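You operate a simulated robot arm through the tools that you are given. There is no shell and no other tool. Be economical: measure what you need, move in short steps, check, and stop when the job is done.

The job below is to be done with a simulated robot arm. You get a single attempt, and the scene is never put back.

TASK
Swap the vice's bracket for the blue one and tighten the vice.
Fine: lay the red bracket on the workbench.

Only the result counts: the job must be done as asked and must still hold three seconds after the hand-in. Knocking over, shifting, dropping, spilling or breaking anything else fails it.

THE ROBOT
A 6-joint arm with a two-finger parallel gripper, fixed in place. Base frame: the origin is at the foot of the arm, x ahead of it, y to its left, z up. Units: mm, rad, N and s.
Its first joint turns from -1.152 to 1.152 rad. Payload 2.7 kg.
The tool frame sits at the grasp point between the pads (the TCP): z along the fingers, y along the line on which they close. The tips reach 23 mm beyond it. The gripper opens to 94 mm. The fingers are 38 mm wide and 10 mm thick; the gripper's body (54 by 96 mm) begins 39 mm behind the TCP.
Orientation is that of the tool frame in the base frame, as a unit quaternion [x, y, z, w]. With the fingers straight down and closing along the base's y, the tool's x points along the base's -x, its y along +y and its z along -z.

THE INTERFACE
- The arm moves only by the tool jog_arm. Its argument "increments" is one flat list of numbers, 6 for each row, row after row: the shift along the tool's x, y, z in units of 40 mm (1.0 is 40 mm), then the turn, a rotation vector about the tool's x, y, z in units of 6 degrees (1.0 is 6 degrees). In form: [tx, ty, tz, ax, ay, az, tx, ty, tz, ax, ay, az, ...]. A call has 1 to 12 rows; each row shifts and turns the commanded pose from where the row before left it, along the tool's axes as they then stand. "gripper" is the closure, from 0 (fully open) to 1 (shut), set as the call begins (left out, the last holds). A call with a number of a shift or a turn outside -1 to 1 is refused whole. Rows are played at 5 a second. More than 50 mm and 0.15 rad between two rows, or a gripper value outside its range, and nothing of the call is played. Where a pose cannot be reached the arm comes as near as it can. A force on the tool above 50 N (or 10 N above the force at the start of the call, whichever is more), or a blocked arm, ends the call early, and 0.2 s more pass. The fingers move at their own pace (about 45 mm/s each) and stop on an object; they squeeze with about 31 N. The grip force told is the motor's: it shows also when the fingers shut on nothing. Time passes only in rows, and 0.2 s behind the last, so rows that do not move let the fingers close. It gives the time, the measured TCP pose, the force on the tool (base axes), the opening and the grip force at its end, in the units of the frame above (readings bear some noise), and new pictures: "pictures" is both (left out), scene, wrist or none.
- Cameras (640 x 400 px; columns grow to the right, rows downward): "scene" is fixed at [73.2, -421.2, 1418.9]; the picture's right is [0.82, -0.58, 0.00], its down [-0.23, -0.33, -0.91] and it looks along [0.53, 0.75, -0.41] (base axes); focal length 312 px, centre (320, 200). "wrist" rides on the gripper at [86, 16, -75] in the tool frame; the picture's right is [-0.18, 0.98, 0.00], its down [-0.58, -0.11, -0.81] and it looks along [-0.79, -0.15, 0.59] (tool axes); focal length 243 px, centre (320, 200). There is no depth. A picture from a camera that has moved, and an enlarged one, comes with that camera's place and axes in the base frame and with its lens.
- zoom(camera, box): a new picture of the part [left, top, right, bottom] of that camera's present view, enlarged. No time passes.
- job_done(): hands the job in; it is judged then, once.

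Go step by step. Nothing tells you positions but the pictures and the camera data: compare them with the known pose of the tool, close in by small moves and look again before you grip or let go. The budget is 120 turns and 170 pictures, counting those below and the enlarged ones. Unless the task says otherwise, let go and move clear before handing in, and close with one line.

The tools are called after "Emit:" by a JSON object that holds its "fn" and its "kwargs". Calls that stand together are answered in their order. jog_arm: Moves the arm, as the interface text tells. Its arguments: {"type":"object","properties":{"increments":{"type":"array"},"gripper":{"type":"number"},"pictures":{"type":"string","enum":["both","scene","wrist","none"]}},"required":["increments"]} The other tools are called the same way: zoom (camera, box) takes an enlarged picture of a part of a camera's view; job_done () hands the job in.

At the start:

```text
time_s: 0.0
tool_pos: [397.2, -100.7, 1207.9]
orientation: [0.0, 1.0, 0.0, 0.0]
ft_force: [0.7, 0.0, 0.6]
opening: 93.8
finger_force: 0.0
```

scene: 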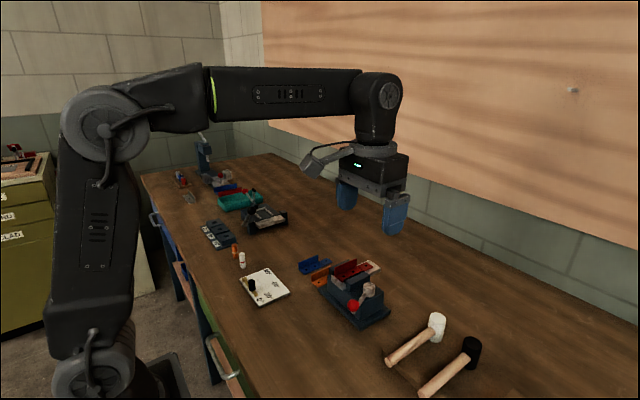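
wrist: 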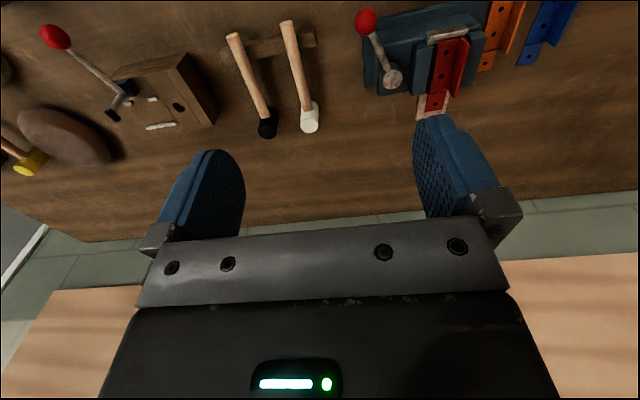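

I see a vice holding a red bracket, with orange and blue brackets lying beside it. I'll take enlarged views of both cameras first.

Emit:
{"fn": "zoom", "kwargs": {"camera": "scene", "box": [280, 230, 420, 340]}}

Emit:
{"fn": "zoom", "kwargs": {"camera": "wrist", "box": [340, 0, 600, 130]}}

```text
3.64 times, centred on (350, 285) of scene
camera zoom: at [73.2, -421.2, 1418.9], right [0.82, -0.58, 0.0], down [-0.23, -0.33, -0.91], along [0.53, 0.75, -0.41], focal length 1133 px, centre (211, -109)
```

zoom: 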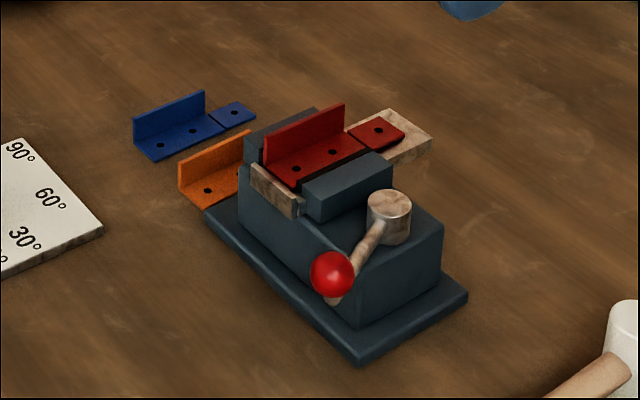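

```text
2.46 times, centred on (470, 65) of wrist
camera zoom: at [309.9, -87.5, 1282.0], right [0.18, 0.98, 0.0], down [0.58, -0.11, 0.81], along [0.79, -0.15, -0.59], focal length 597 px, centre (-49, 532)
```

zoom: 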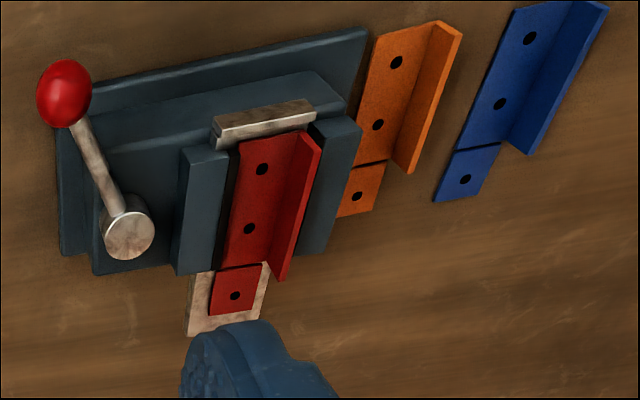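

Triangulating from the two views puts the red bracket in the vice at about (475–555, 50, 940). The bench is near z≈867 in the reported frame, not 300. The lever ball is at about (418, -55, 960) and the blue bracket at about (540, 205, 870). I'll move to a better viewpoint, which also checks the jog directions.

Emit:
{"fn": "jog_arm", "kwargs": {"increments": [0.5, 0.9, 0.4, 0, 0, 0, 0.5, 0.9, 0.4, 0, 0, 0, 0.5, 0.9, 0.4, 0, 0, 0, 0.5, 0.9, 0.4, 0, 0, 0, 0, 0, 0, 0, 0, 0]}}

```text
time_s: 1.2
tool_pos: [318.5, 42.0, 1143.4]
orientation: [-0.001, 1.0, 0.0, 0.001]
ft_force: [0.7, -0.5, 0.6]
opening: 94.0
finger_force: 0.1
camera wrist: at [231.7, 56.8, 1218.0], right [0.18, 0.98, 0.0], down [0.58, -0.11, 0.81], along [0.79, -0.15, -0.59], focal length 243 px, centre (320, 200)
```

scene: 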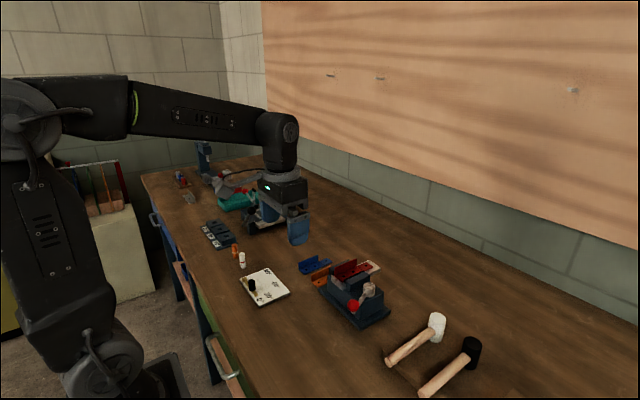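
wrist: 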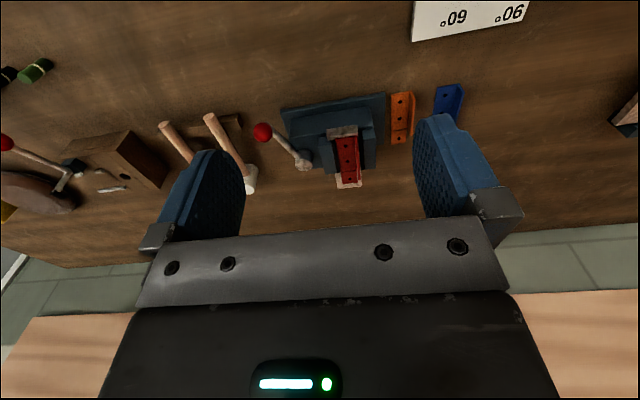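

The pose and jog directions agree with what I triangulated. Next I'll zoom in on the vice and brackets.

Emit:
{"fn": "zoom", "kwargs": {"camera": "wrist", "box": [240, 70, 480, 220]}}

Emit:
{"fn": "zoom", "kwargs": {"camera": "scene", "box": [310, 250, 400, 330]}}

```text
2.67 times, centred on (360, 145) of wrist
camera zoom: at [231.7, 56.8, 1218.0], right [0.18, 0.98, 0.0], down [0.58, -0.11, 0.81], along [0.79, -0.15, -0.59], focal length 647 px, centre (213, 347)
```

zoom: 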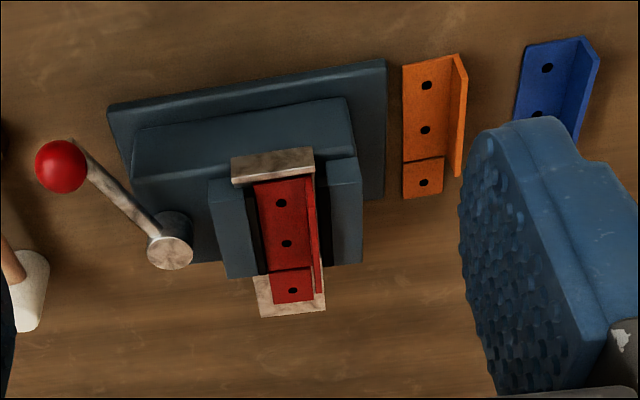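

```text
5.00 times, centred on (355, 290) of scene
camera zoom: at [73.2, -421.2, 1418.9], right [0.82, -0.58, 0.0], down [-0.23, -0.33, -0.91], along [0.53, 0.75, -0.41], focal length 1558 px, centre (145, -250)
```

zoom: 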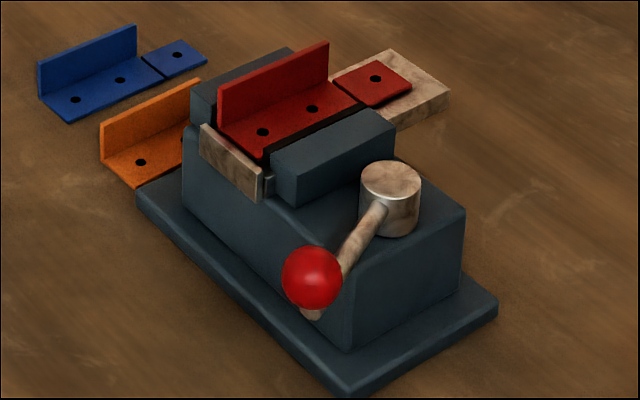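

Emit:
{"fn": "jog_arm", "kwargs": {"increments": [-0.1, 0.2, 0.7, 0, 0, 0, -0.1, 0.2, 0.7, 0, 0, 0, -0.1, 0.1, 0.7, 0, 0, 0, 0, 0, 0, 0, 0, 0], "pictures": "wrist"}}

```text
time_s: 2.2
tool_pos: [330.3, 61.1, 1059.1]
orientation: [0.0, 1.0, 0.0, 0.0]
ft_force: [0.0, -0.1, 0.3]
opening: 93.8
finger_force: 0.1
camera wrist: at [243.8, 76.4, 1133.6], right [0.18, 0.98, 0.0], down [0.58, -0.11, 0.81], along [0.79, -0.15, -0.59], focal length 243 px, centre (320, 200)
```

wrist: 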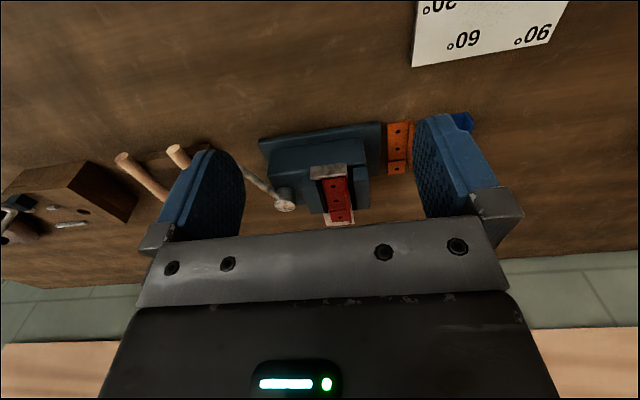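

Emit:
{"fn": "zoom", "kwargs": {"camera": "wrist", "box": [250, 110, 410, 230]}}

Emit:
{"fn": "zoom", "kwargs": {"camera": "scene", "box": [220, 240, 310, 310]}}

```text
3.33 times, centred on (330, 170) of wrist
camera zoom: at [243.8, 76.4, 1133.6], right [0.18, 0.98, 0.0], down [0.58, -0.11, 0.81], along [0.79, -0.15, -0.59], focal length 809 px, centre (287, 300)
```

zoom: 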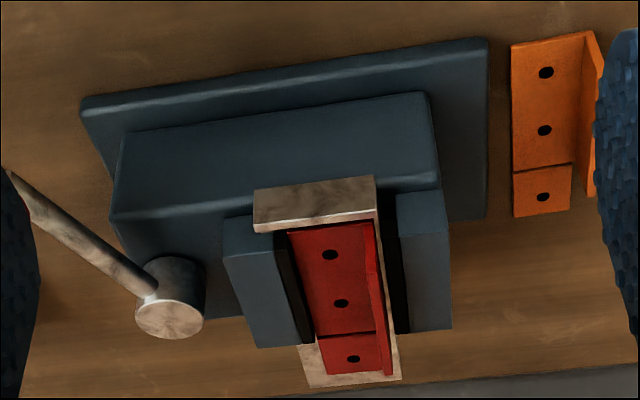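

```text
5.71 times, centred on (265, 275) of scene
camera zoom: at [73.2, -421.2, 1418.9], right [0.82, -0.58, 0.0], down [-0.23, -0.33, -0.91], along [0.53, 0.75, -0.41], focal length 1781 px, centre (634, -229)
```

zoom: 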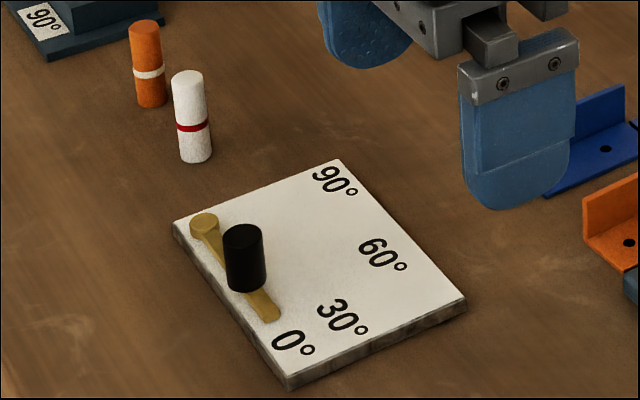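

The red bracket sits between black-padded jaws, with a stop at its near end and a shelf under its tab. The lever turns on a vertical hub at about (473, -11). I'll move above the bracket, which tests the reach and shows the clamping gap.

Emit:
{"fn": "jog_arm", "kwargs": {"increments": [-0.88, 0, 0.1, 0, 0, 0, -0.88, 0, 0.1, 0, 0, 0, -0.88, 0, 0.1, 0, 0, 0, -0.88, 0, 0.1, 0, 0, 0, -0.88, 0, 0.1, 0, 0, 0, 0, 0, 0, 0, 0, 0]}}

```text
time_s: 3.6
tool_pos: [505.3, 61.5, 1038.0]
orientation: [0.0, 1.0, 0.0, 0.0]
ft_force: [-0.1, 0.3, 0.0]
opening: 94.1
finger_force: 0.0
camera wrist: at [418.6, 76.7, 1112.5], right [0.18, 0.98, 0.0], down [0.58, -0.11, 0.81], along [0.79, -0.15, -0.59], focal length 243 px, centre (320, 200)
```

scene: 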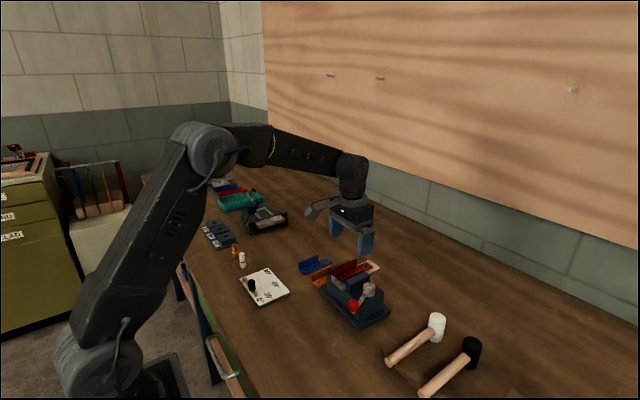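
wrist: 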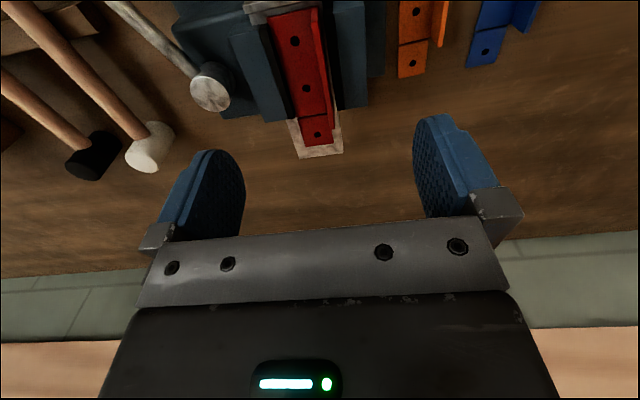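

Emit:
{"fn": "zoom", "kwargs": {"camera": "wrist", "box": [220, 0, 400, 165]}}

Emit:
{"fn": "zoom", "kwargs": {"camera": "scene", "box": [315, 250, 395, 310]}}

```text
2.42 times, centred on (310, 82) of wrist
camera zoom: at [418.6, 76.7, 1112.5], right [0.18, 0.98, 0.0], down [0.58, -0.11, 0.81], along [0.79, -0.15, -0.59], focal length 588 px, centre (344, 485)
```

zoom: 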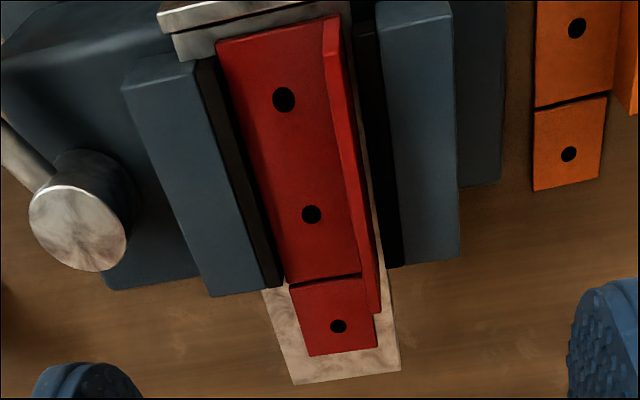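

```text
6.67 times, centred on (355, 280) of scene
camera zoom: at [73.2, -421.2, 1418.9], right [0.82, -0.58, 0.0], down [-0.23, -0.33, -0.91], along [0.53, 0.75, -0.41], focal length 2078 px, centre (87, -333)
```

zoom: 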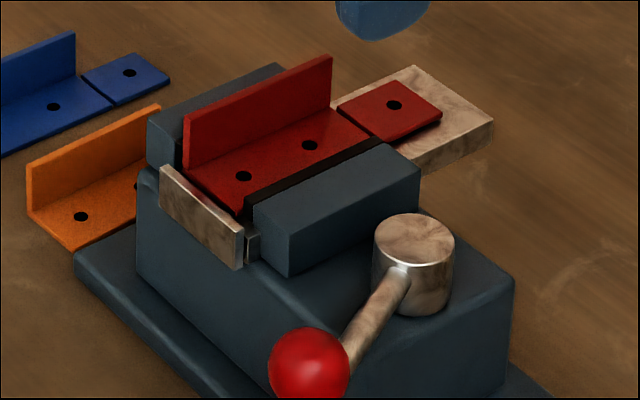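

Emit:
{"fn": "zoom", "kwargs": {"camera": "wrist", "box": [270, 0, 360, 60]}}

Emit:
{"fn": "zoom", "kwargs": {"camera": "wrist", "box": [280, 60, 370, 160]}}

```text
6.67 times, centred on (315, 30) of wrist
camera zoom: at [418.6, 76.7, 1112.5], right [0.18, 0.98, 0.0], down [0.58, -0.11, 0.81], along [0.79, -0.15, -0.59], focal length 1618 px, centre (353, 1333)
```

zoom: 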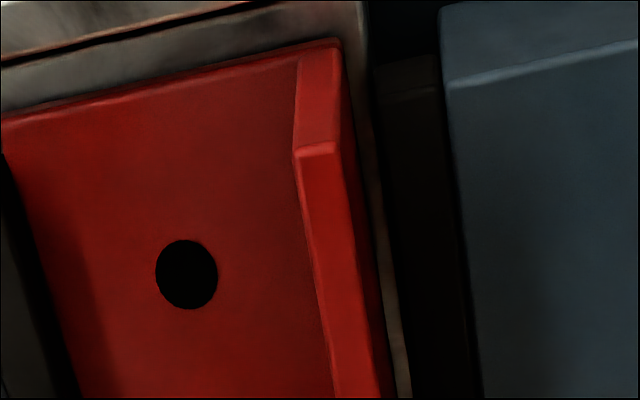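

```text
4.00 times, centred on (325, 110) of wrist
camera zoom: at [418.6, 76.7, 1112.5], right [0.18, 0.98, 0.0], down [0.58, -0.11, 0.81], along [0.79, -0.15, -0.59], focal length 970 px, centre (300, 560)
```

zoom: 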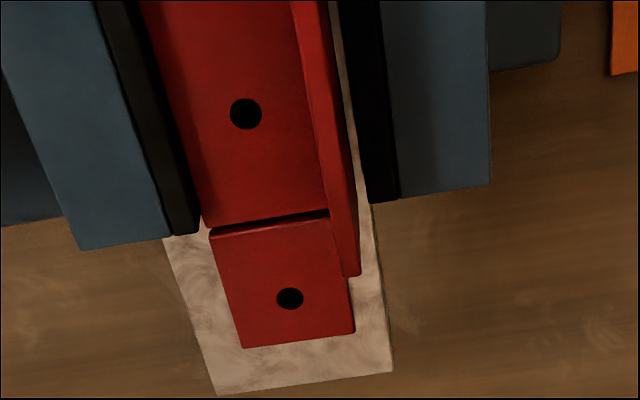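

The red bracket looks loose: I can see a gap of a few mm between its flange and the right-hand jaw pad. Its flange runs x 463–531 at y≈65 with its top at z≈965. I'll lower partially open fingers over it.

Emit:
{"fn": "jog_arm", "kwargs": {"increments": [0.06, 0.05, 0.65, 0, 0, 0, 0.06, 0.045, 0.65, 0, 0, 0, 0, 0, 0, 0, 0, 0], "gripper": 0.6}}

```text
time_s: 4.4
tool_pos: [499.2, 66.2, 986.0]
orientation: [0.0, 1.0, 0.0, 0.0]
ft_force: [0.3, -0.2, -0.1]
opening: 37.5
finger_force: 0.1
camera wrist: at [412.7, 80.4, 1060.1], right [0.18, 0.98, 0.0], down [0.58, -0.11, 0.81], along [0.79, -0.15, -0.59], focal length 243 px, centre (320, 200)
```

scene: 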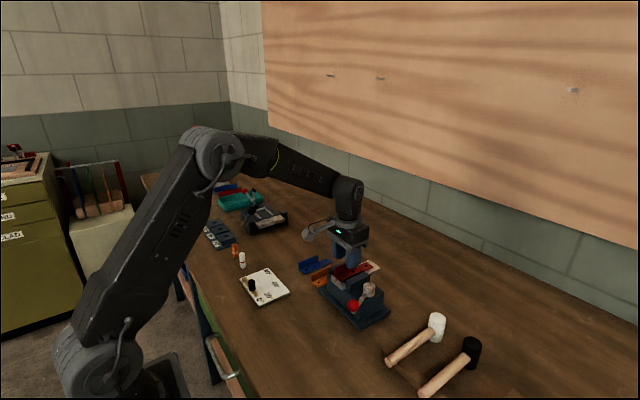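
wrist: 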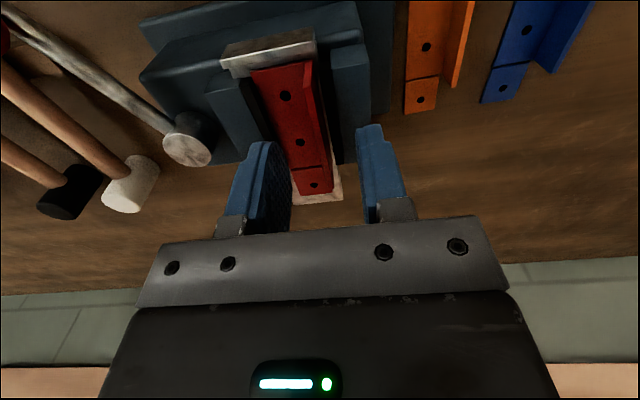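

Emit:
{"fn": "zoom", "kwargs": {"camera": "wrist", "box": [220, 20, 400, 220]}}

Emit:
{"fn": "zoom", "kwargs": {"camera": "scene", "box": [315, 230, 395, 310]}}

```text
2.00 times, centred on (310, 120) of wrist
camera zoom: at [412.7, 80.4, 1060.1], right [0.18, 0.98, 0.0], down [0.58, -0.11, 0.81], along [0.79, -0.15, -0.59], focal length 485 px, centre (340, 360)
```

zoom: 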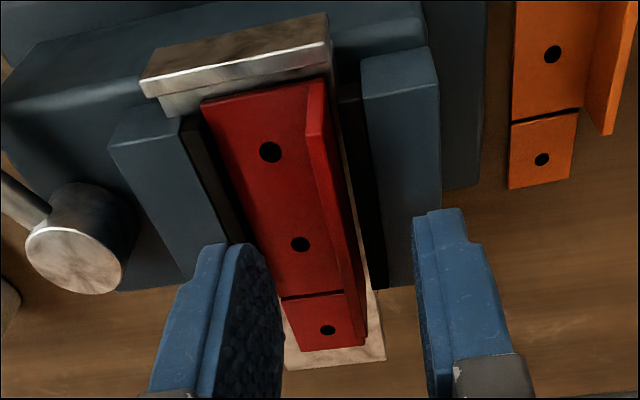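

```text
5.00 times, centred on (355, 270) of scene
camera zoom: at [73.2, -421.2, 1418.9], right [0.82, -0.58, 0.0], down [-0.23, -0.33, -0.91], along [0.53, 0.75, -0.41], focal length 1558 px, centre (145, -150)
```

zoom: 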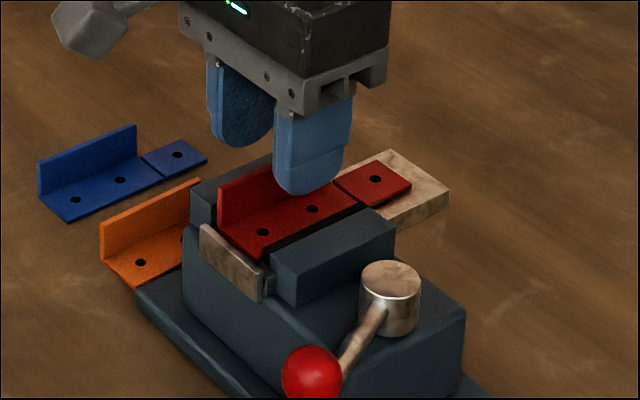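

Emit:
{"fn": "jog_arm", "kwargs": {"increments": [0, 0, 0.2, 0, 0, 0, 0, 0, 0.15, 0, 0, 0, 0, 0, 0, 0, 0, 0], "pictures": "wrist"}}

```text
time_s: 5.2
tool_pos: [500.5, 66.6, 974.0]
orientation: [-0.001, 1.0, 0.0, -0.001]
ft_force: [0.3, -0.3, -0.2]
opening: 37.9
finger_force: 0.1
camera wrist: at [413.5, 80.6, 1047.4], right [0.18, 0.98, 0.0], down [0.58, -0.11, 0.81], along [0.79, -0.15, -0.59], focal length 243 px, centre (320, 200)
```

wrist: 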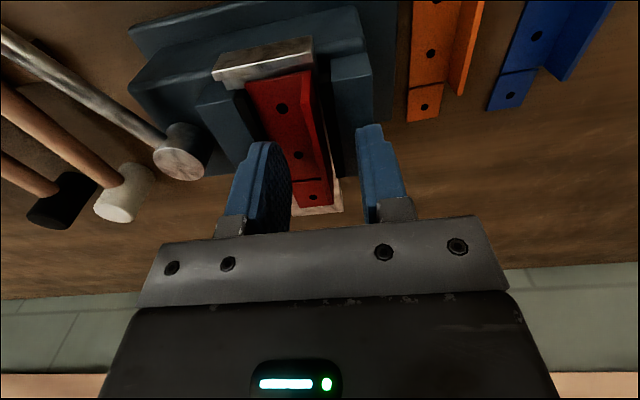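

No contact so far. I'll go 3 mm lower and close on the flange.

Emit:
{"fn": "jog_arm", "kwargs": {"increments": [0, 0, 0.08, 0, 0, 0, 0, 0, 0, 0, 0, 0], "pictures": "none"}}

Emit:
{"fn": "jog_arm", "kwargs": {"increments": [0, 0, 0, 0, 0, 0, 0, 0, 0, 0, 0, 0, 0, 0, 0, 0, 0, 0, 0, 0, 0, 0, 0, 0], "gripper": 1}}

```text
time_s: 5.8
tool_pos: [501.1, 65.8, 970.0]
orientation: [0.0, 1.0, 0.001, 0.0]
ft_force: [-0.4, 0.3, 0.5]
opening: 37.5
finger_force: 0.1
```

```text
time_s: 6.8
tool_pos: [500.4, 66.3, 969.9]
orientation: [0.0, 1.0, 0.0, 0.0]
ft_force: [-0.5, 3.4, 0.6]
opening: 3.0
finger_force: 31.0
camera wrist: at [413.6, 81.0, 1044.3], right [0.18, 0.98, 0.0], down [0.58, -0.11, 0.81], along [0.79, -0.15, -0.59], focal length 243 px, centre (320, 200)
```

scene: 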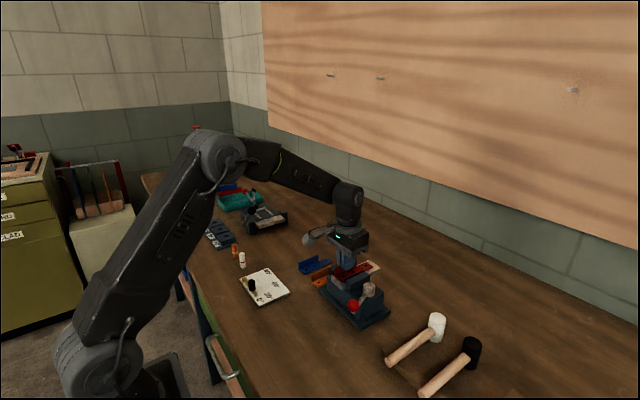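
wrist: 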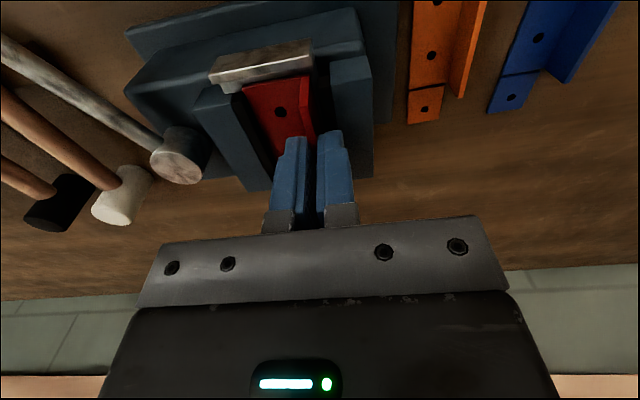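

The gripper holds the 3 mm flange. A small lift will show whether the bracket is free.

Emit:
{"fn": "jog_arm", "kwargs": {"increments": [0, 0, -0.1, 0, 0, 0, 0, 0, 0, 0, 0, 0], "pictures": "wrist"}}

```text
time_s: 7.4
tool_pos: [501.0, 65.8, 972.4]
orientation: [0.0, 1.0, 0.0, -0.003]
ft_force: [7.1, 5.3, -25.2]
opening: 3.0
finger_force: 31.4
camera wrist: at [413.4, 80.6, 1046.7], right [0.18, 0.98, 0.0], down [0.59, -0.11, 0.8], along [0.79, -0.15, -0.6], focal length 243 px, centre (320, 200)
```

wrist: 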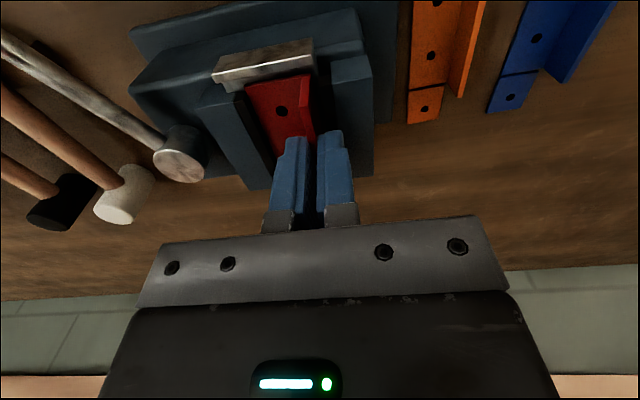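

A 25 N pull resists the lift, so the bracket is clamped. I'll undo the lift, let go, and look closely at the lever.

Emit:
{"fn": "jog_arm", "kwargs": {"increments": [0, 0, 0.1, 0, 0, 0, 0, 0, 0, 0, 0, 0], "pictures": "none"}}

Emit:
{"fn": "jog_arm", "kwargs": {"increments": [0, 0, 0, 0, 0, 0, 0, 0, 0, 0, 0, 0, 0, 0, 0, 0, 0, 0], "gripper": 0.6, "pictures": "none"}}

Emit:
{"fn": "jog_arm", "kwargs": {"increments": [0.6, 0, -1, 0, 0, 0, 0.6, -0.6, -0.8, 0, 0, 0, 1, -0.6, -0.6, 0, 0, 0, 0.8, -0.8, 0, 0, 0, 0, 0.8, -0.8, 0, 0, 0, 0, 0, 0, 0, 0, 0, 0]}}

```text
time_s: 8.0
tool_pos: [500.5, 66.7, 971.6]
orientation: [-0.001, 1.0, 0.0, 0.0]
ft_force: [-11.6, 3.5, 6.1]
opening: 2.7
finger_force: 31.3
```

```text
time_s: 8.8
tool_pos: [500.8, 65.8, 970.0]
orientation: [0.0, 1.0, 0.0, 0.0]
ft_force: [-0.3, -0.4, 0.3]
opening: 37.6
finger_force: 0.0
```

```text
refused: row 3 steps farther than a row can; nothing moved
```

Emit:
{"fn": "jog_arm", "kwargs": {"increments": [0, 0, -1, 0, 0, 0, 0.7, -0.5, -0.7, 0, 0, 0, 0.8, -0.6, -0.4, 0, 0, 0, 0.8, -0.7, 0, 0, 0, 0, 0.8, -0.7, 0, 0, 0, 0, 0, 0, 0, 0, 0, 0]}}

```text
time_s: 10.2
tool_pos: [375.6, -34.5, 1052.7]
orientation: [0.0, 1.0, 0.0, 0.0]
ft_force: [-0.6, 0.0, 1.3]
opening: 37.5
finger_force: 0.0
camera wrist: at [289.6, -20.4, 1128.8], right [0.18, 0.98, 0.0], down [0.58, -0.11, 0.81], along [0.79, -0.15, -0.59], focal length 243 px, centre (320, 200)
```

scene: 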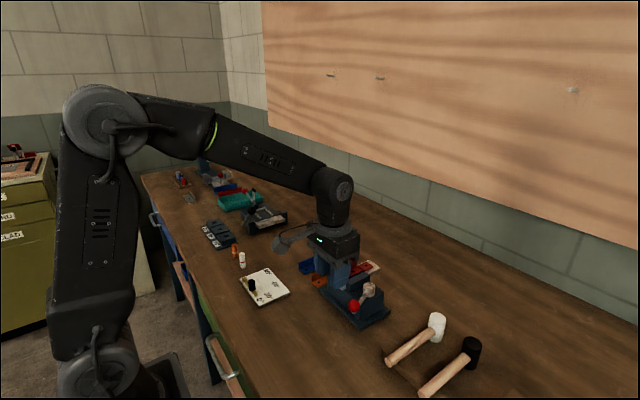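
wrist: 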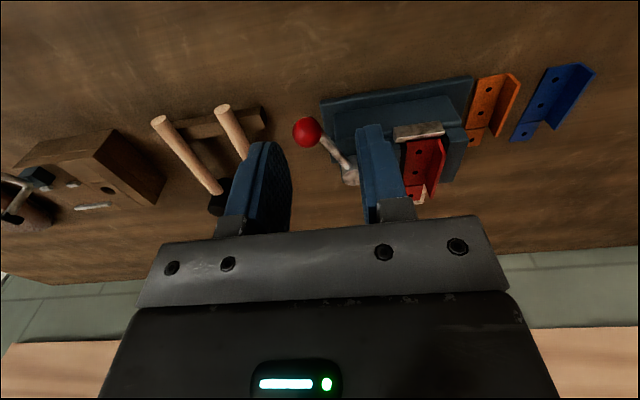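

Emit:
{"fn": "zoom", "kwargs": {"camera": "wrist", "box": [285, 70, 395, 210]}}

Emit:
{"fn": "zoom", "kwargs": {"camera": "scene", "box": [330, 270, 400, 330]}}

```text
2.86 times, centred on (340, 140) of wrist
camera zoom: at [289.6, -20.4, 1128.8], right [0.18, 0.98, 0.0], down [0.58, -0.11, 0.81], along [0.79, -0.15, -0.59], focal length 693 px, centre (263, 371)
```

zoom: 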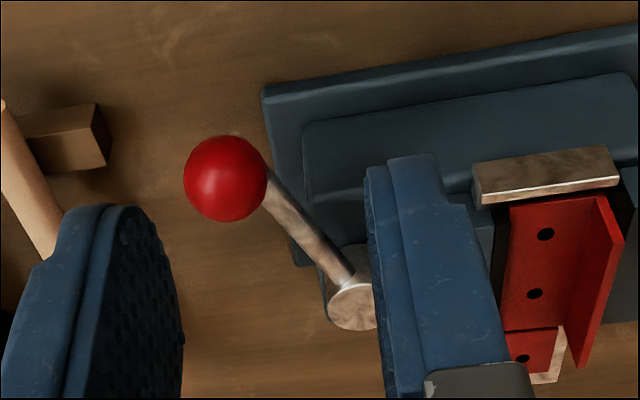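

```text
6.67 times, centred on (365, 300) of scene
camera zoom: at [73.2, -421.3, 1418.9], right [0.82, -0.58, 0.0], down [-0.23, -0.33, -0.91], along [0.53, 0.75, -0.41], focal length 2078 px, centre (20, -467)
```

zoom: 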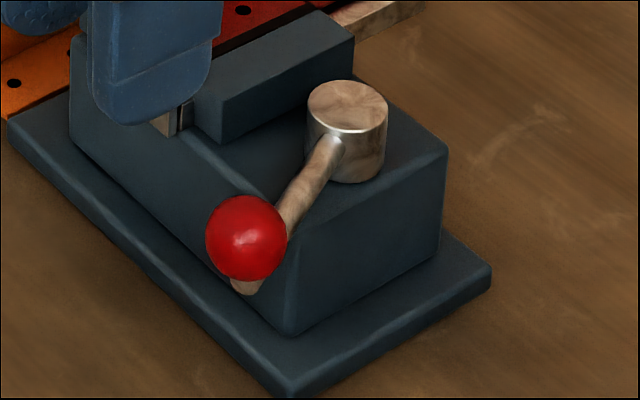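

The vice is a lever type: hub at about (498, -19, 947), ball at about (417, -56, 961), lever angle about 204°. Turning it clockwise from above would run the ball into the jaws, so it should loosen counter-clockwise. I'll align the gripper with the lever and hover over the ball.

Emit:
{"fn": "jog_arm", "kwargs": {"increments": [0, 0, 0, 0, 0, -0.82, 0, 0, 0, 0, 0, -0.82, 0, 0, 0, 0, 0, -0.82, 0, 0, 0, 0, 0, -0.82, 0, 0, 0, 0, 0, -0.82, -0.36, -0.46, 0.4, 0, 0, 0, -0.36, -0.46, 0.4, 0, 0, 0, 0, 0, 0.5, 0, 0, 0, 0, 0, 0, 0, 0, 0], "gripper": 0.5}}

```text
time_s: 12.2
tool_pos: [419.4, -55.6, 1002.7]
orientation: [-0.214, 0.977, 0.0, 0.0]
ft_force: [-0.3, -0.4, -0.4]
opening: 47.0
finger_force: 0.0
camera wrist: at [333.3, -78.9, 1078.0], right [-0.24, 0.97, 0.0], down [0.57, 0.14, 0.81], along [0.78, 0.2, -0.59], focal length 243 px, centre (320, 200)
```

scene: 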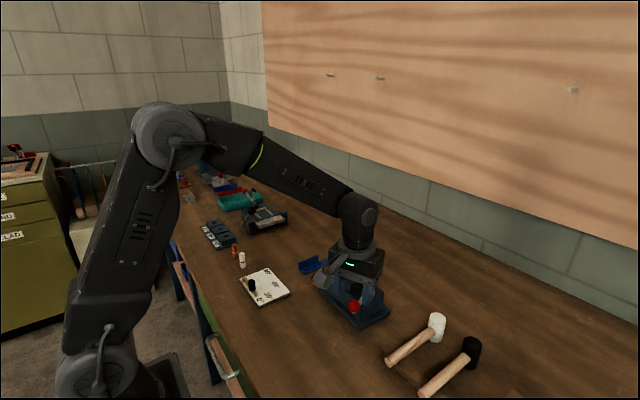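
wrist: 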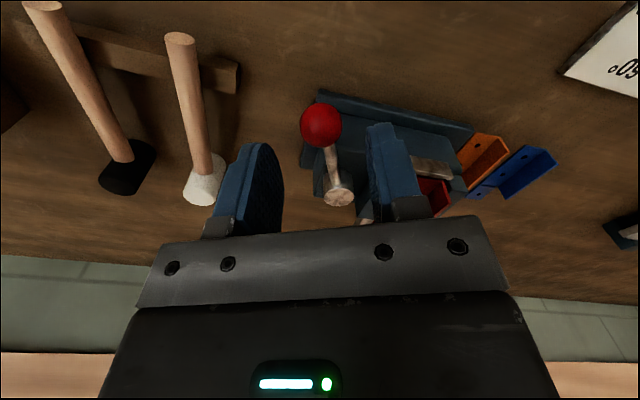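

Emit:
{"fn": "jog_arm", "kwargs": {"increments": [0.03, 0, 0.45, 0, 0, 0, 0, 0, 0.45, 0, 0, 0, 0, 0, 0, 0, 0, 0], "pictures": "wrist"}}

Emit:
{"fn": "jog_arm", "kwargs": {"increments": [0, 0, 0, 0, 0, 0, 0, 0, 0, 0, 0, 0, 0, 0, 0, 0, 0, 0], "gripper": 1}}

```text
time_s: 13.0
tool_pos: [417.9, -55.7, 966.0]
orientation: [-0.213, 0.977, 0.001, -0.001]
ft_force: [-0.4, -0.7, -1.0]
opening: 47.0
finger_force: 0.0
camera wrist: at [331.4, -79.2, 1040.2], right [-0.24, 0.97, 0.0], down [0.57, 0.14, 0.81], along [0.78, 0.19, -0.59], focal length 243 px, centre (320, 200)
```

wrist: 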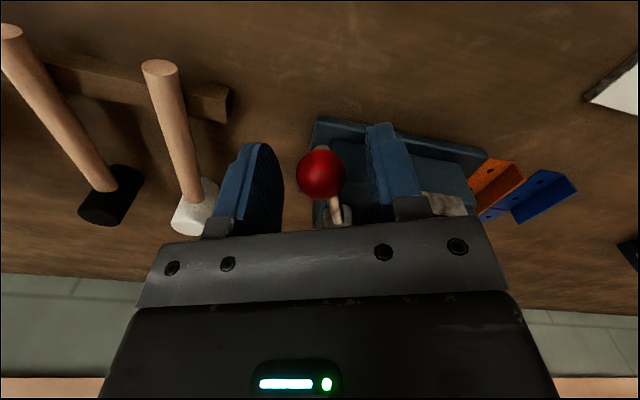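

```text
time_s: 13.8
tool_pos: [416.6, -55.6, 965.4]
orientation: [-0.213, 0.977, 0.0, 0.0]
ft_force: [-0.1, -0.9, -1.8]
opening: 25.3
finger_force: 45.2
camera wrist: at [331.4, -79.2, 1040.4], right [-0.24, 0.97, 0.0], down [0.57, 0.14, 0.81], along [0.78, 0.19, -0.59], focal length 243 px, centre (320, 200)
```

scene: 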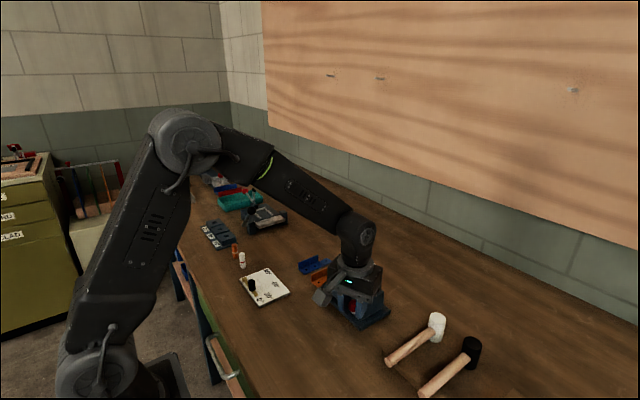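
wrist: 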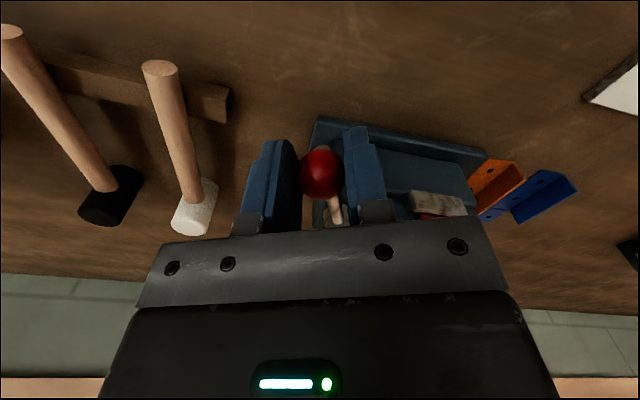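

The ball is held, 25 mm across. I'll try two small counter-clockwise steps about the hub and watch the force.

Emit:
{"fn": "jog_arm", "kwargs": {"increments": [-0.006, -0.113, 0, 0, 0, -0.5, -0.006, -0.113, 0, 0, 0, -0.5, 0, 0, 0, 0, 0, 0], "pictures": "none"}}

```text
time_s: 14.6
tool_pos: [422.2, -64.5, 966.4]
orientation: [-0.264, 0.964, 0.0, 0.001]
ft_force: [4.5, 0.1, -4.0]
opening: 24.9
finger_force: 44.5
```

The lever moves easily, so I'll continue.

Emit:
{"fn": "jog_arm", "kwargs": {"increments": [-0.0119, -0.2263, 0, 0, 0, -1, -0.0119, -0.2263, 0, 0, 0, -1, -0.0119, -0.2263, 0, 0, 0, -1, 0, 0, 0, 0, 0, 0]}}

```text
time_s: 15.6
tool_pos: [437.8, -85.7, 965.3]
orientation: [-0.413, 0.911, 0.0, -0.002]
ft_force: [-3.5, -3.8, -1.6]
opening: 24.9
finger_force: 45.2
camera wrist: at [369.3, -141.8, 1040.5], right [-0.62, 0.79, 0.0], down [0.47, 0.37, 0.81], along [0.63, 0.5, -0.59], focal length 243 px, centre (320, 200)
```

scene: 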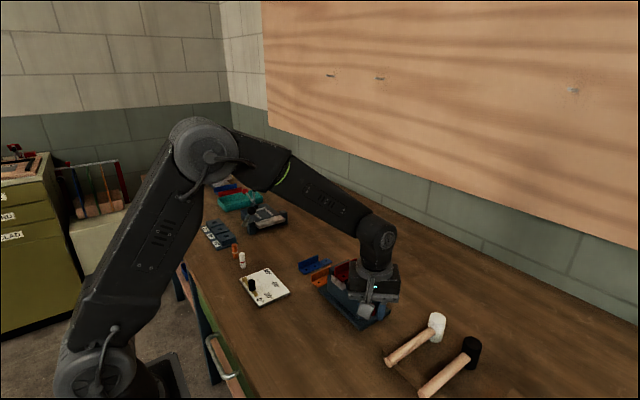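
wrist: 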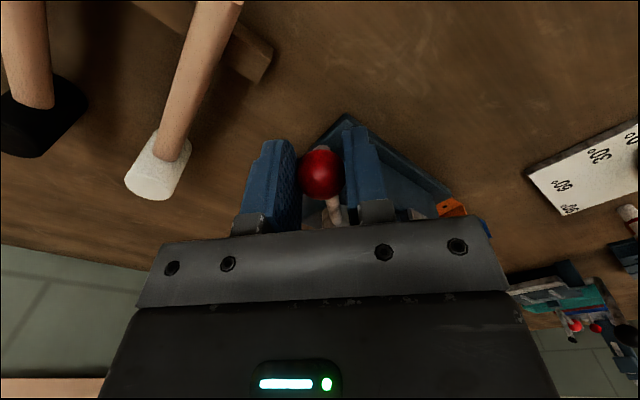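

Lever turned about 24° with small forces. I'll continue in the same direction.

Emit:
{"fn": "jog_arm", "kwargs": {"increments": [-0.0119, -0.2263, 0, 0, 0, -1, -0.0119, -0.2263, 0, 0, 0, -1, -0.0119, -0.2263, 0, 0, 0, -1, -0.0119, -0.2263, 0, 0, 0, -1, 0, 0, 0, 0, 0, 0]}}

```text
time_s: 16.8
tool_pos: [468.2, -104.1, 966.7]
orientation: [-0.592, 0.806, 0.001, -0.002]
ft_force: [-5.7, -15.7, -14.0]
opening: 25.1
finger_force: 44.7
camera wrist: at [427.7, -183.1, 1040.5], right [-0.88, 0.47, 0.0], down [0.28, 0.52, 0.81], along [0.38, 0.71, -0.59], focal length 243 px, centre (320, 200)
```

scene: 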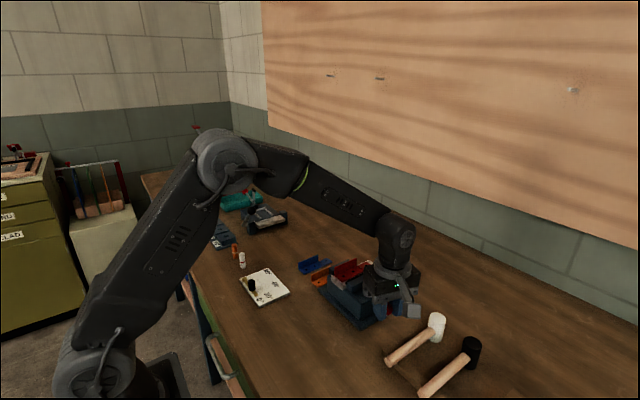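
wrist: 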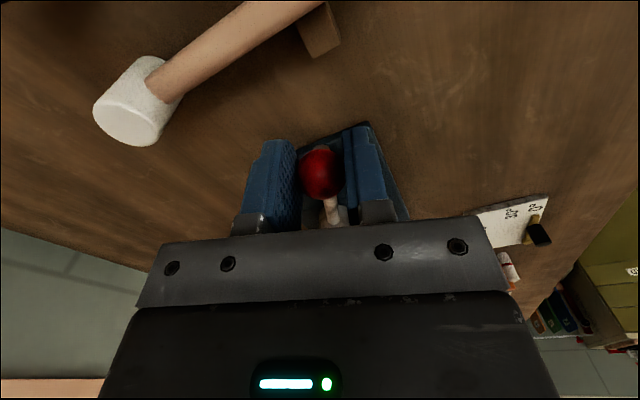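

The ball pulls slightly outward, so my arc is a bit too tight. I'll correct about 2 mm outward and continue.

Emit:
{"fn": "jog_arm", "kwargs": {"increments": [0.05, 0, 0.03, 0, 0, 0, -0.01, -0.229, 0, 0, 0, -1, -0.01, -0.229, 0, 0, 0, -1, 0, 0, 0, 0, 0, 0]}}

```text
time_s: 17.8
tool_pos: [488.9, -107.8, 966.5]
orientation: [-0.673, 0.739, -0.001, 0.0]
ft_force: [-2.9, -5.8, -1.3]
opening: 25.1
finger_force: 45.1
camera wrist: at [462.9, -194.6, 1040.3], right [-0.96, 0.27, 0.0], down [0.16, 0.57, 0.81], along [0.22, 0.78, -0.59], focal length 243 px, centre (320, 200)
```

scene: 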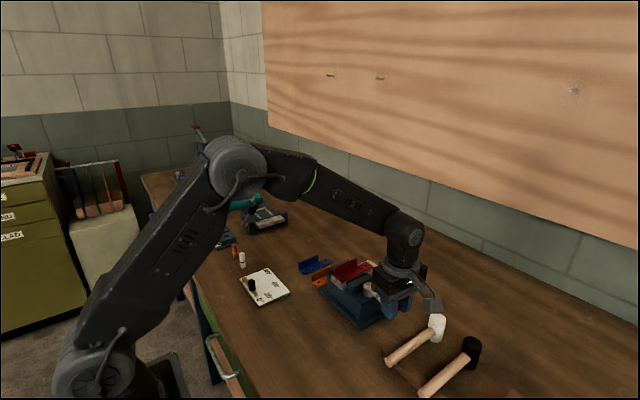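
wrist: 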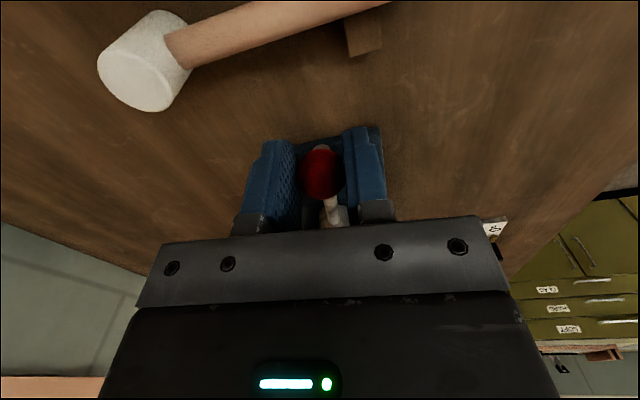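

Emit:
{"fn": "zoom", "kwargs": {"camera": "scene", "box": [315, 250, 395, 330]}}

```text
5.00 times, centred on (355, 290) of scene
camera zoom: at [73.2, -421.4, 1418.8], right [0.82, -0.58, 0.0], down [-0.23, -0.33, -0.91], along [0.53, 0.75, -0.41], focal length 1558 px, centre (145, -250)
```

zoom: 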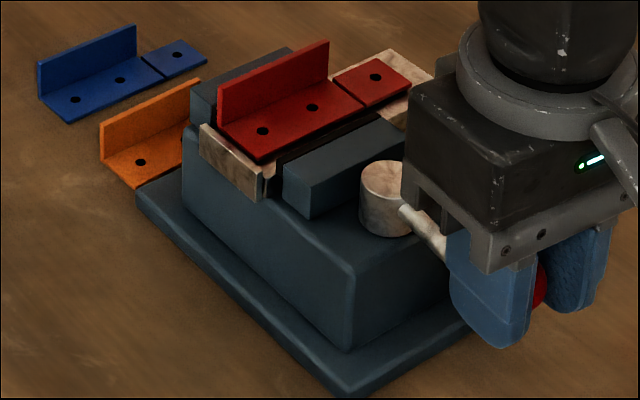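

The moving jaw has backed away and left a clear gap. I'll open a bit further.

Emit:
{"fn": "jog_arm", "kwargs": {"increments": [0.01, -0.229, 0, 0, 0, -1, -0.01, -0.229, 0, 0, 0, -1, -0.01, -0.229, 0, 0, 0, -1, 0, 0, 0, 0, 0, 0], "pictures": "none"}}

Emit:
{"fn": "zoom", "kwargs": {"camera": "scene", "box": [315, 250, 425, 330]}}

```text
time_s: 18.6
tool_pos: [501.1, -109.0, 964.8]
orientation: [0.763, -0.646, -0.014, 0.009]
ft_force: [-23.3, 2.9, 13.9]
opening: 24.9
finger_force: 45.0
stopped in row 3: the force on the tool passed its limit (the readings are from after the stop); the commanded pose is now the measured one
```

```text
5.00 times, centred on (370, 290) of scene
camera zoom: at [72.4, -421.1, 1418.9], right [0.82, -0.58, 0.0], down [-0.23, -0.33, -0.91], along [0.53, 0.75, -0.41], focal length 1558 px, centre (70, -250)
```

zoom: 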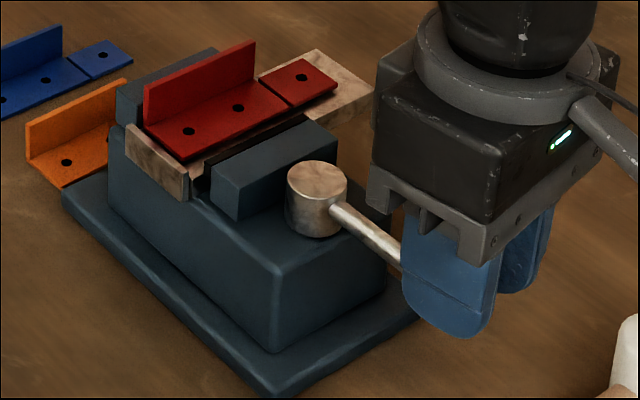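

The lever hit its open stop at about 273°, and the jaw gap is now wide. I'll release the ball, rise and turn the tool back.

Emit:
{"fn": "jog_arm", "kwargs": {"increments": [0, 0, 0, 0, 0, 0, 0, 0, 0, 0, 0, 0, 0, 0, 0, 0, 0, 0, 0, 0, -0.5, 0, 0, 0, 0, 0, -1, 0, 0, 0, 0, 0, -0.7, 0, 0, 0, 0, 0, 0, 0, 0, 0], "gripper": 0.45, "pictures": "wrist"}}

Emit:
{"fn": "jog_arm", "kwargs": {"increments": [0, 0, 0, 0, 0, 1, 0, 0, 0, 0, 0, 1, 0, 0, 0, 0, 0, 1, 0, 0, 0, 0, 0, 1, 0, 0, 0, 0, 0, 1, 0, 0, 0, 0, 0, 1, 0, 0, 0, 0, 0, 1, 0, 0, 0, 0, 0, 1, 0, 0, 0, 0, 0, 1, 0, 0, 0, 0, 0, 1, 0, 0, 0, 0, 0, 1, 0, 0, 0, 0, 0, 1], "pictures": "none"}}

Emit:
{"fn": "jog_arm", "kwargs": {"increments": [0, 0, 0, 0, 0, 1, 0, 0, 0, 0, 0, 1, 0, 0, 0, 0, 0, 1, 0, 0, 0, 0, 0, 1, 0, 0, 0, 0, 0, 0.58, 0, 0, 0, 0, 0, 0], "pictures": "wrist"}}

```text
time_s: 20.1
tool_pos: [504.0, -109.5, 1051.9]
orientation: [0.764, -0.646, -0.01, 0.006]
ft_force: [-0.2, 0.4, 0.6]
opening: 51.7
finger_force: 0.0
camera wrist: at [505.1, -199.6, 1126.3], right [-1.0, 0.02, 0.02], down [0.03, 0.59, 0.81], along [0.0, 0.81, -0.59], focal length 243 px, centre (320, 200)
```

wrist: 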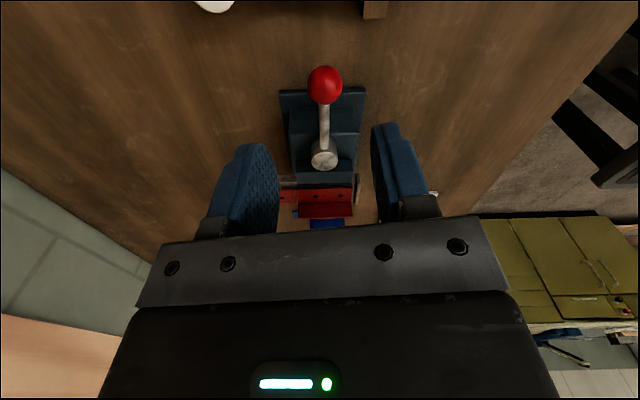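

```text
time_s: 22.8
tool_pos: [506.1, -108.1, 1052.8]
orientation: [-0.236, 0.972, 0.004, -0.01]
ft_force: [-0.4, -0.3, 0.8]
opening: 51.5
finger_force: 0.1
```

```text
time_s: 24.1
tool_pos: [506.7, -107.6, 1052.6]
orientation: [0.0, 1.0, 0.002, -0.012]
ft_force: [0.1, 0.1, 0.2]
opening: 51.8
finger_force: 0.0
camera wrist: at [421.2, -93.8, 1128.9], right [0.18, 0.98, 0.0], down [0.6, -0.11, 0.79], along [0.78, -0.15, -0.61], focal length 243 px, centre (320, 200)
```

wrist: 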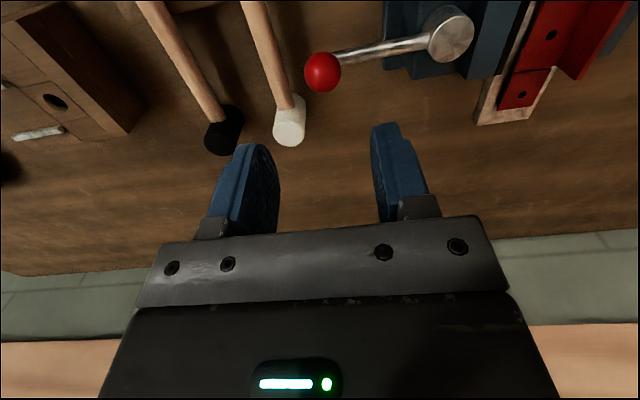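

Emit:
{"fn": "jog_arm", "kwargs": {"increments": [0.04, 0.868, 0, 0, -0.229, 0, 0.04, 0.868, 0, 0, 0, 0, 0.04, 0.868, 0, 0, 0, 0, 0.04, 0.868, 0, 0, 0, 0, 0.04, 0.868, 0, 0, 0, 0, 0, 0, 0.6, 0, 0, 0, 0, 0, 0.6, 0, 0, 0, 0, 0, 0, 0, 0, 0], "gripper": 0.6}}

Emit:
{"fn": "zoom", "kwargs": {"camera": "wrist", "box": [220, 20, 400, 220]}}

```text
time_s: 25.9
tool_pos: [498.7, 65.6, 1005.4]
orientation: [0.0, 1.0, 0.002, 0.001]
ft_force: [0.3, 0.3, -0.2]
opening: 37.3
finger_force: 0.0
camera wrist: at [412.0, 79.0, 1079.4], right [0.18, 0.98, 0.0], down [0.58, -0.11, 0.81], along [0.79, -0.15, -0.59], focal length 243 px, centre (320, 200)
```

scene: 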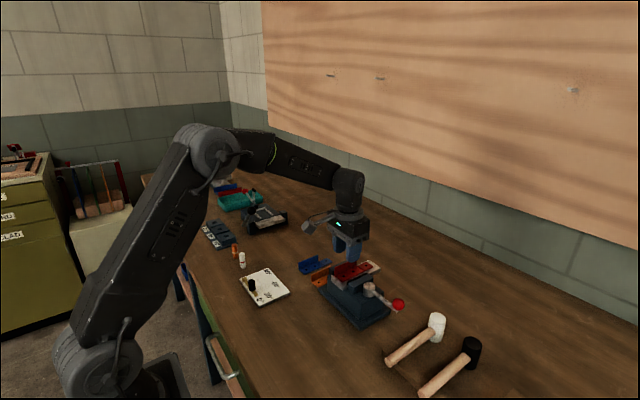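
wrist: 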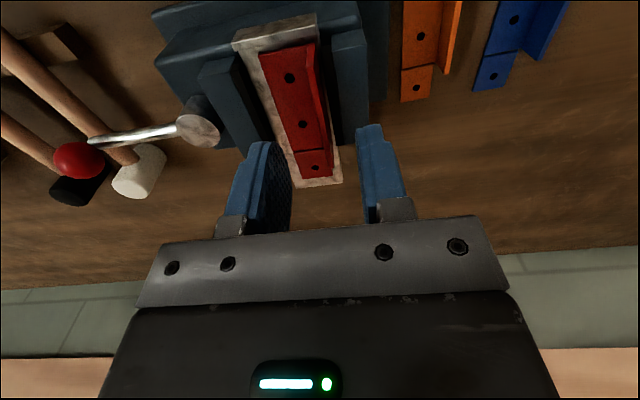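

```text
2.00 times, centred on (310, 120) of wrist
camera zoom: at [412.0, 79.0, 1079.4], right [0.18, 0.98, 0.0], down [0.58, -0.11, 0.81], along [0.79, -0.15, -0.59], focal length 485 px, centre (340, 360)
```

zoom: 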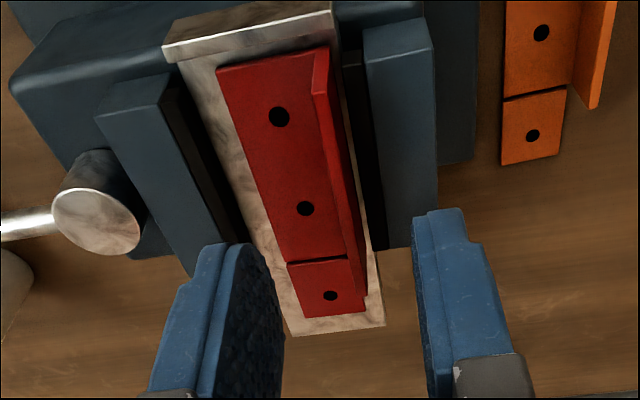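

The jaw is open and the red bracket is still in its place. I'll descend, grip the flange and lift.

Emit:
{"fn": "jog_arm", "kwargs": {"increments": [-0.03, 0, 0.44, 0, 0, 0, 0, 0, 0.44, 0, 0, 0, 0, 0, 0, 0, 0, 0], "pictures": "none"}}

Emit:
{"fn": "jog_arm", "kwargs": {"increments": [0, 0, 0, 0, 0, 0, 0, 0, 0, 0, 0, 0, 0, 0, 0, 0, 0, 0, 0, 0, 0, 0, 0, 0], "gripper": 1, "pictures": "none"}}

Emit:
{"fn": "jog_arm", "kwargs": {"increments": [0, 0, -0.1, 0, 0, 0, 0, 0, -0.1, 0, 0, 0, 0, 0, -0.1, 0, 0, 0, 0, 0, 0, 0, 0, 0]}}

```text
time_s: 26.8
tool_pos: [499.2, 65.2, 971.0]
orientation: [0.001, 1.0, 0.002, 0.001]
ft_force: [0.5, 1.2, -0.7]
opening: 37.3
finger_force: 0.1
```

```text
time_s: 27.8
tool_pos: [500.2, 64.7, 970.6]
orientation: [0.001, 1.0, 0.002, 0.002]
ft_force: [1.2, 0.4, -0.1]
opening: 2.5
finger_force: 30.8
```

```text
time_s: 28.8
tool_pos: [498.7, 65.3, 982.8]
orientation: [0.0, 1.0, 0.002, 0.001]
ft_force: [-0.6, 0.2, -0.6]
opening: 3.0
finger_force: 31.4
camera wrist: at [411.7, 79.3, 1056.2], right [0.18, 0.98, 0.0], down [0.58, -0.11, 0.81], along [0.79, -0.15, -0.59], focal length 243 px, centre (320, 200)
```

scene: 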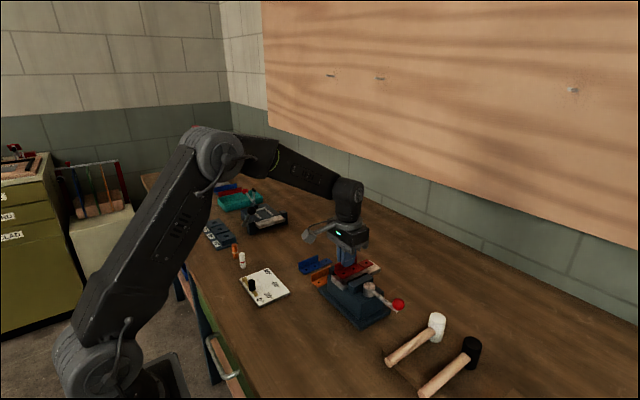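
wrist: 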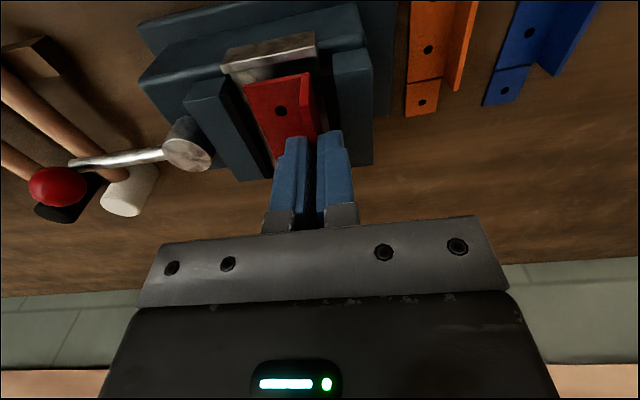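

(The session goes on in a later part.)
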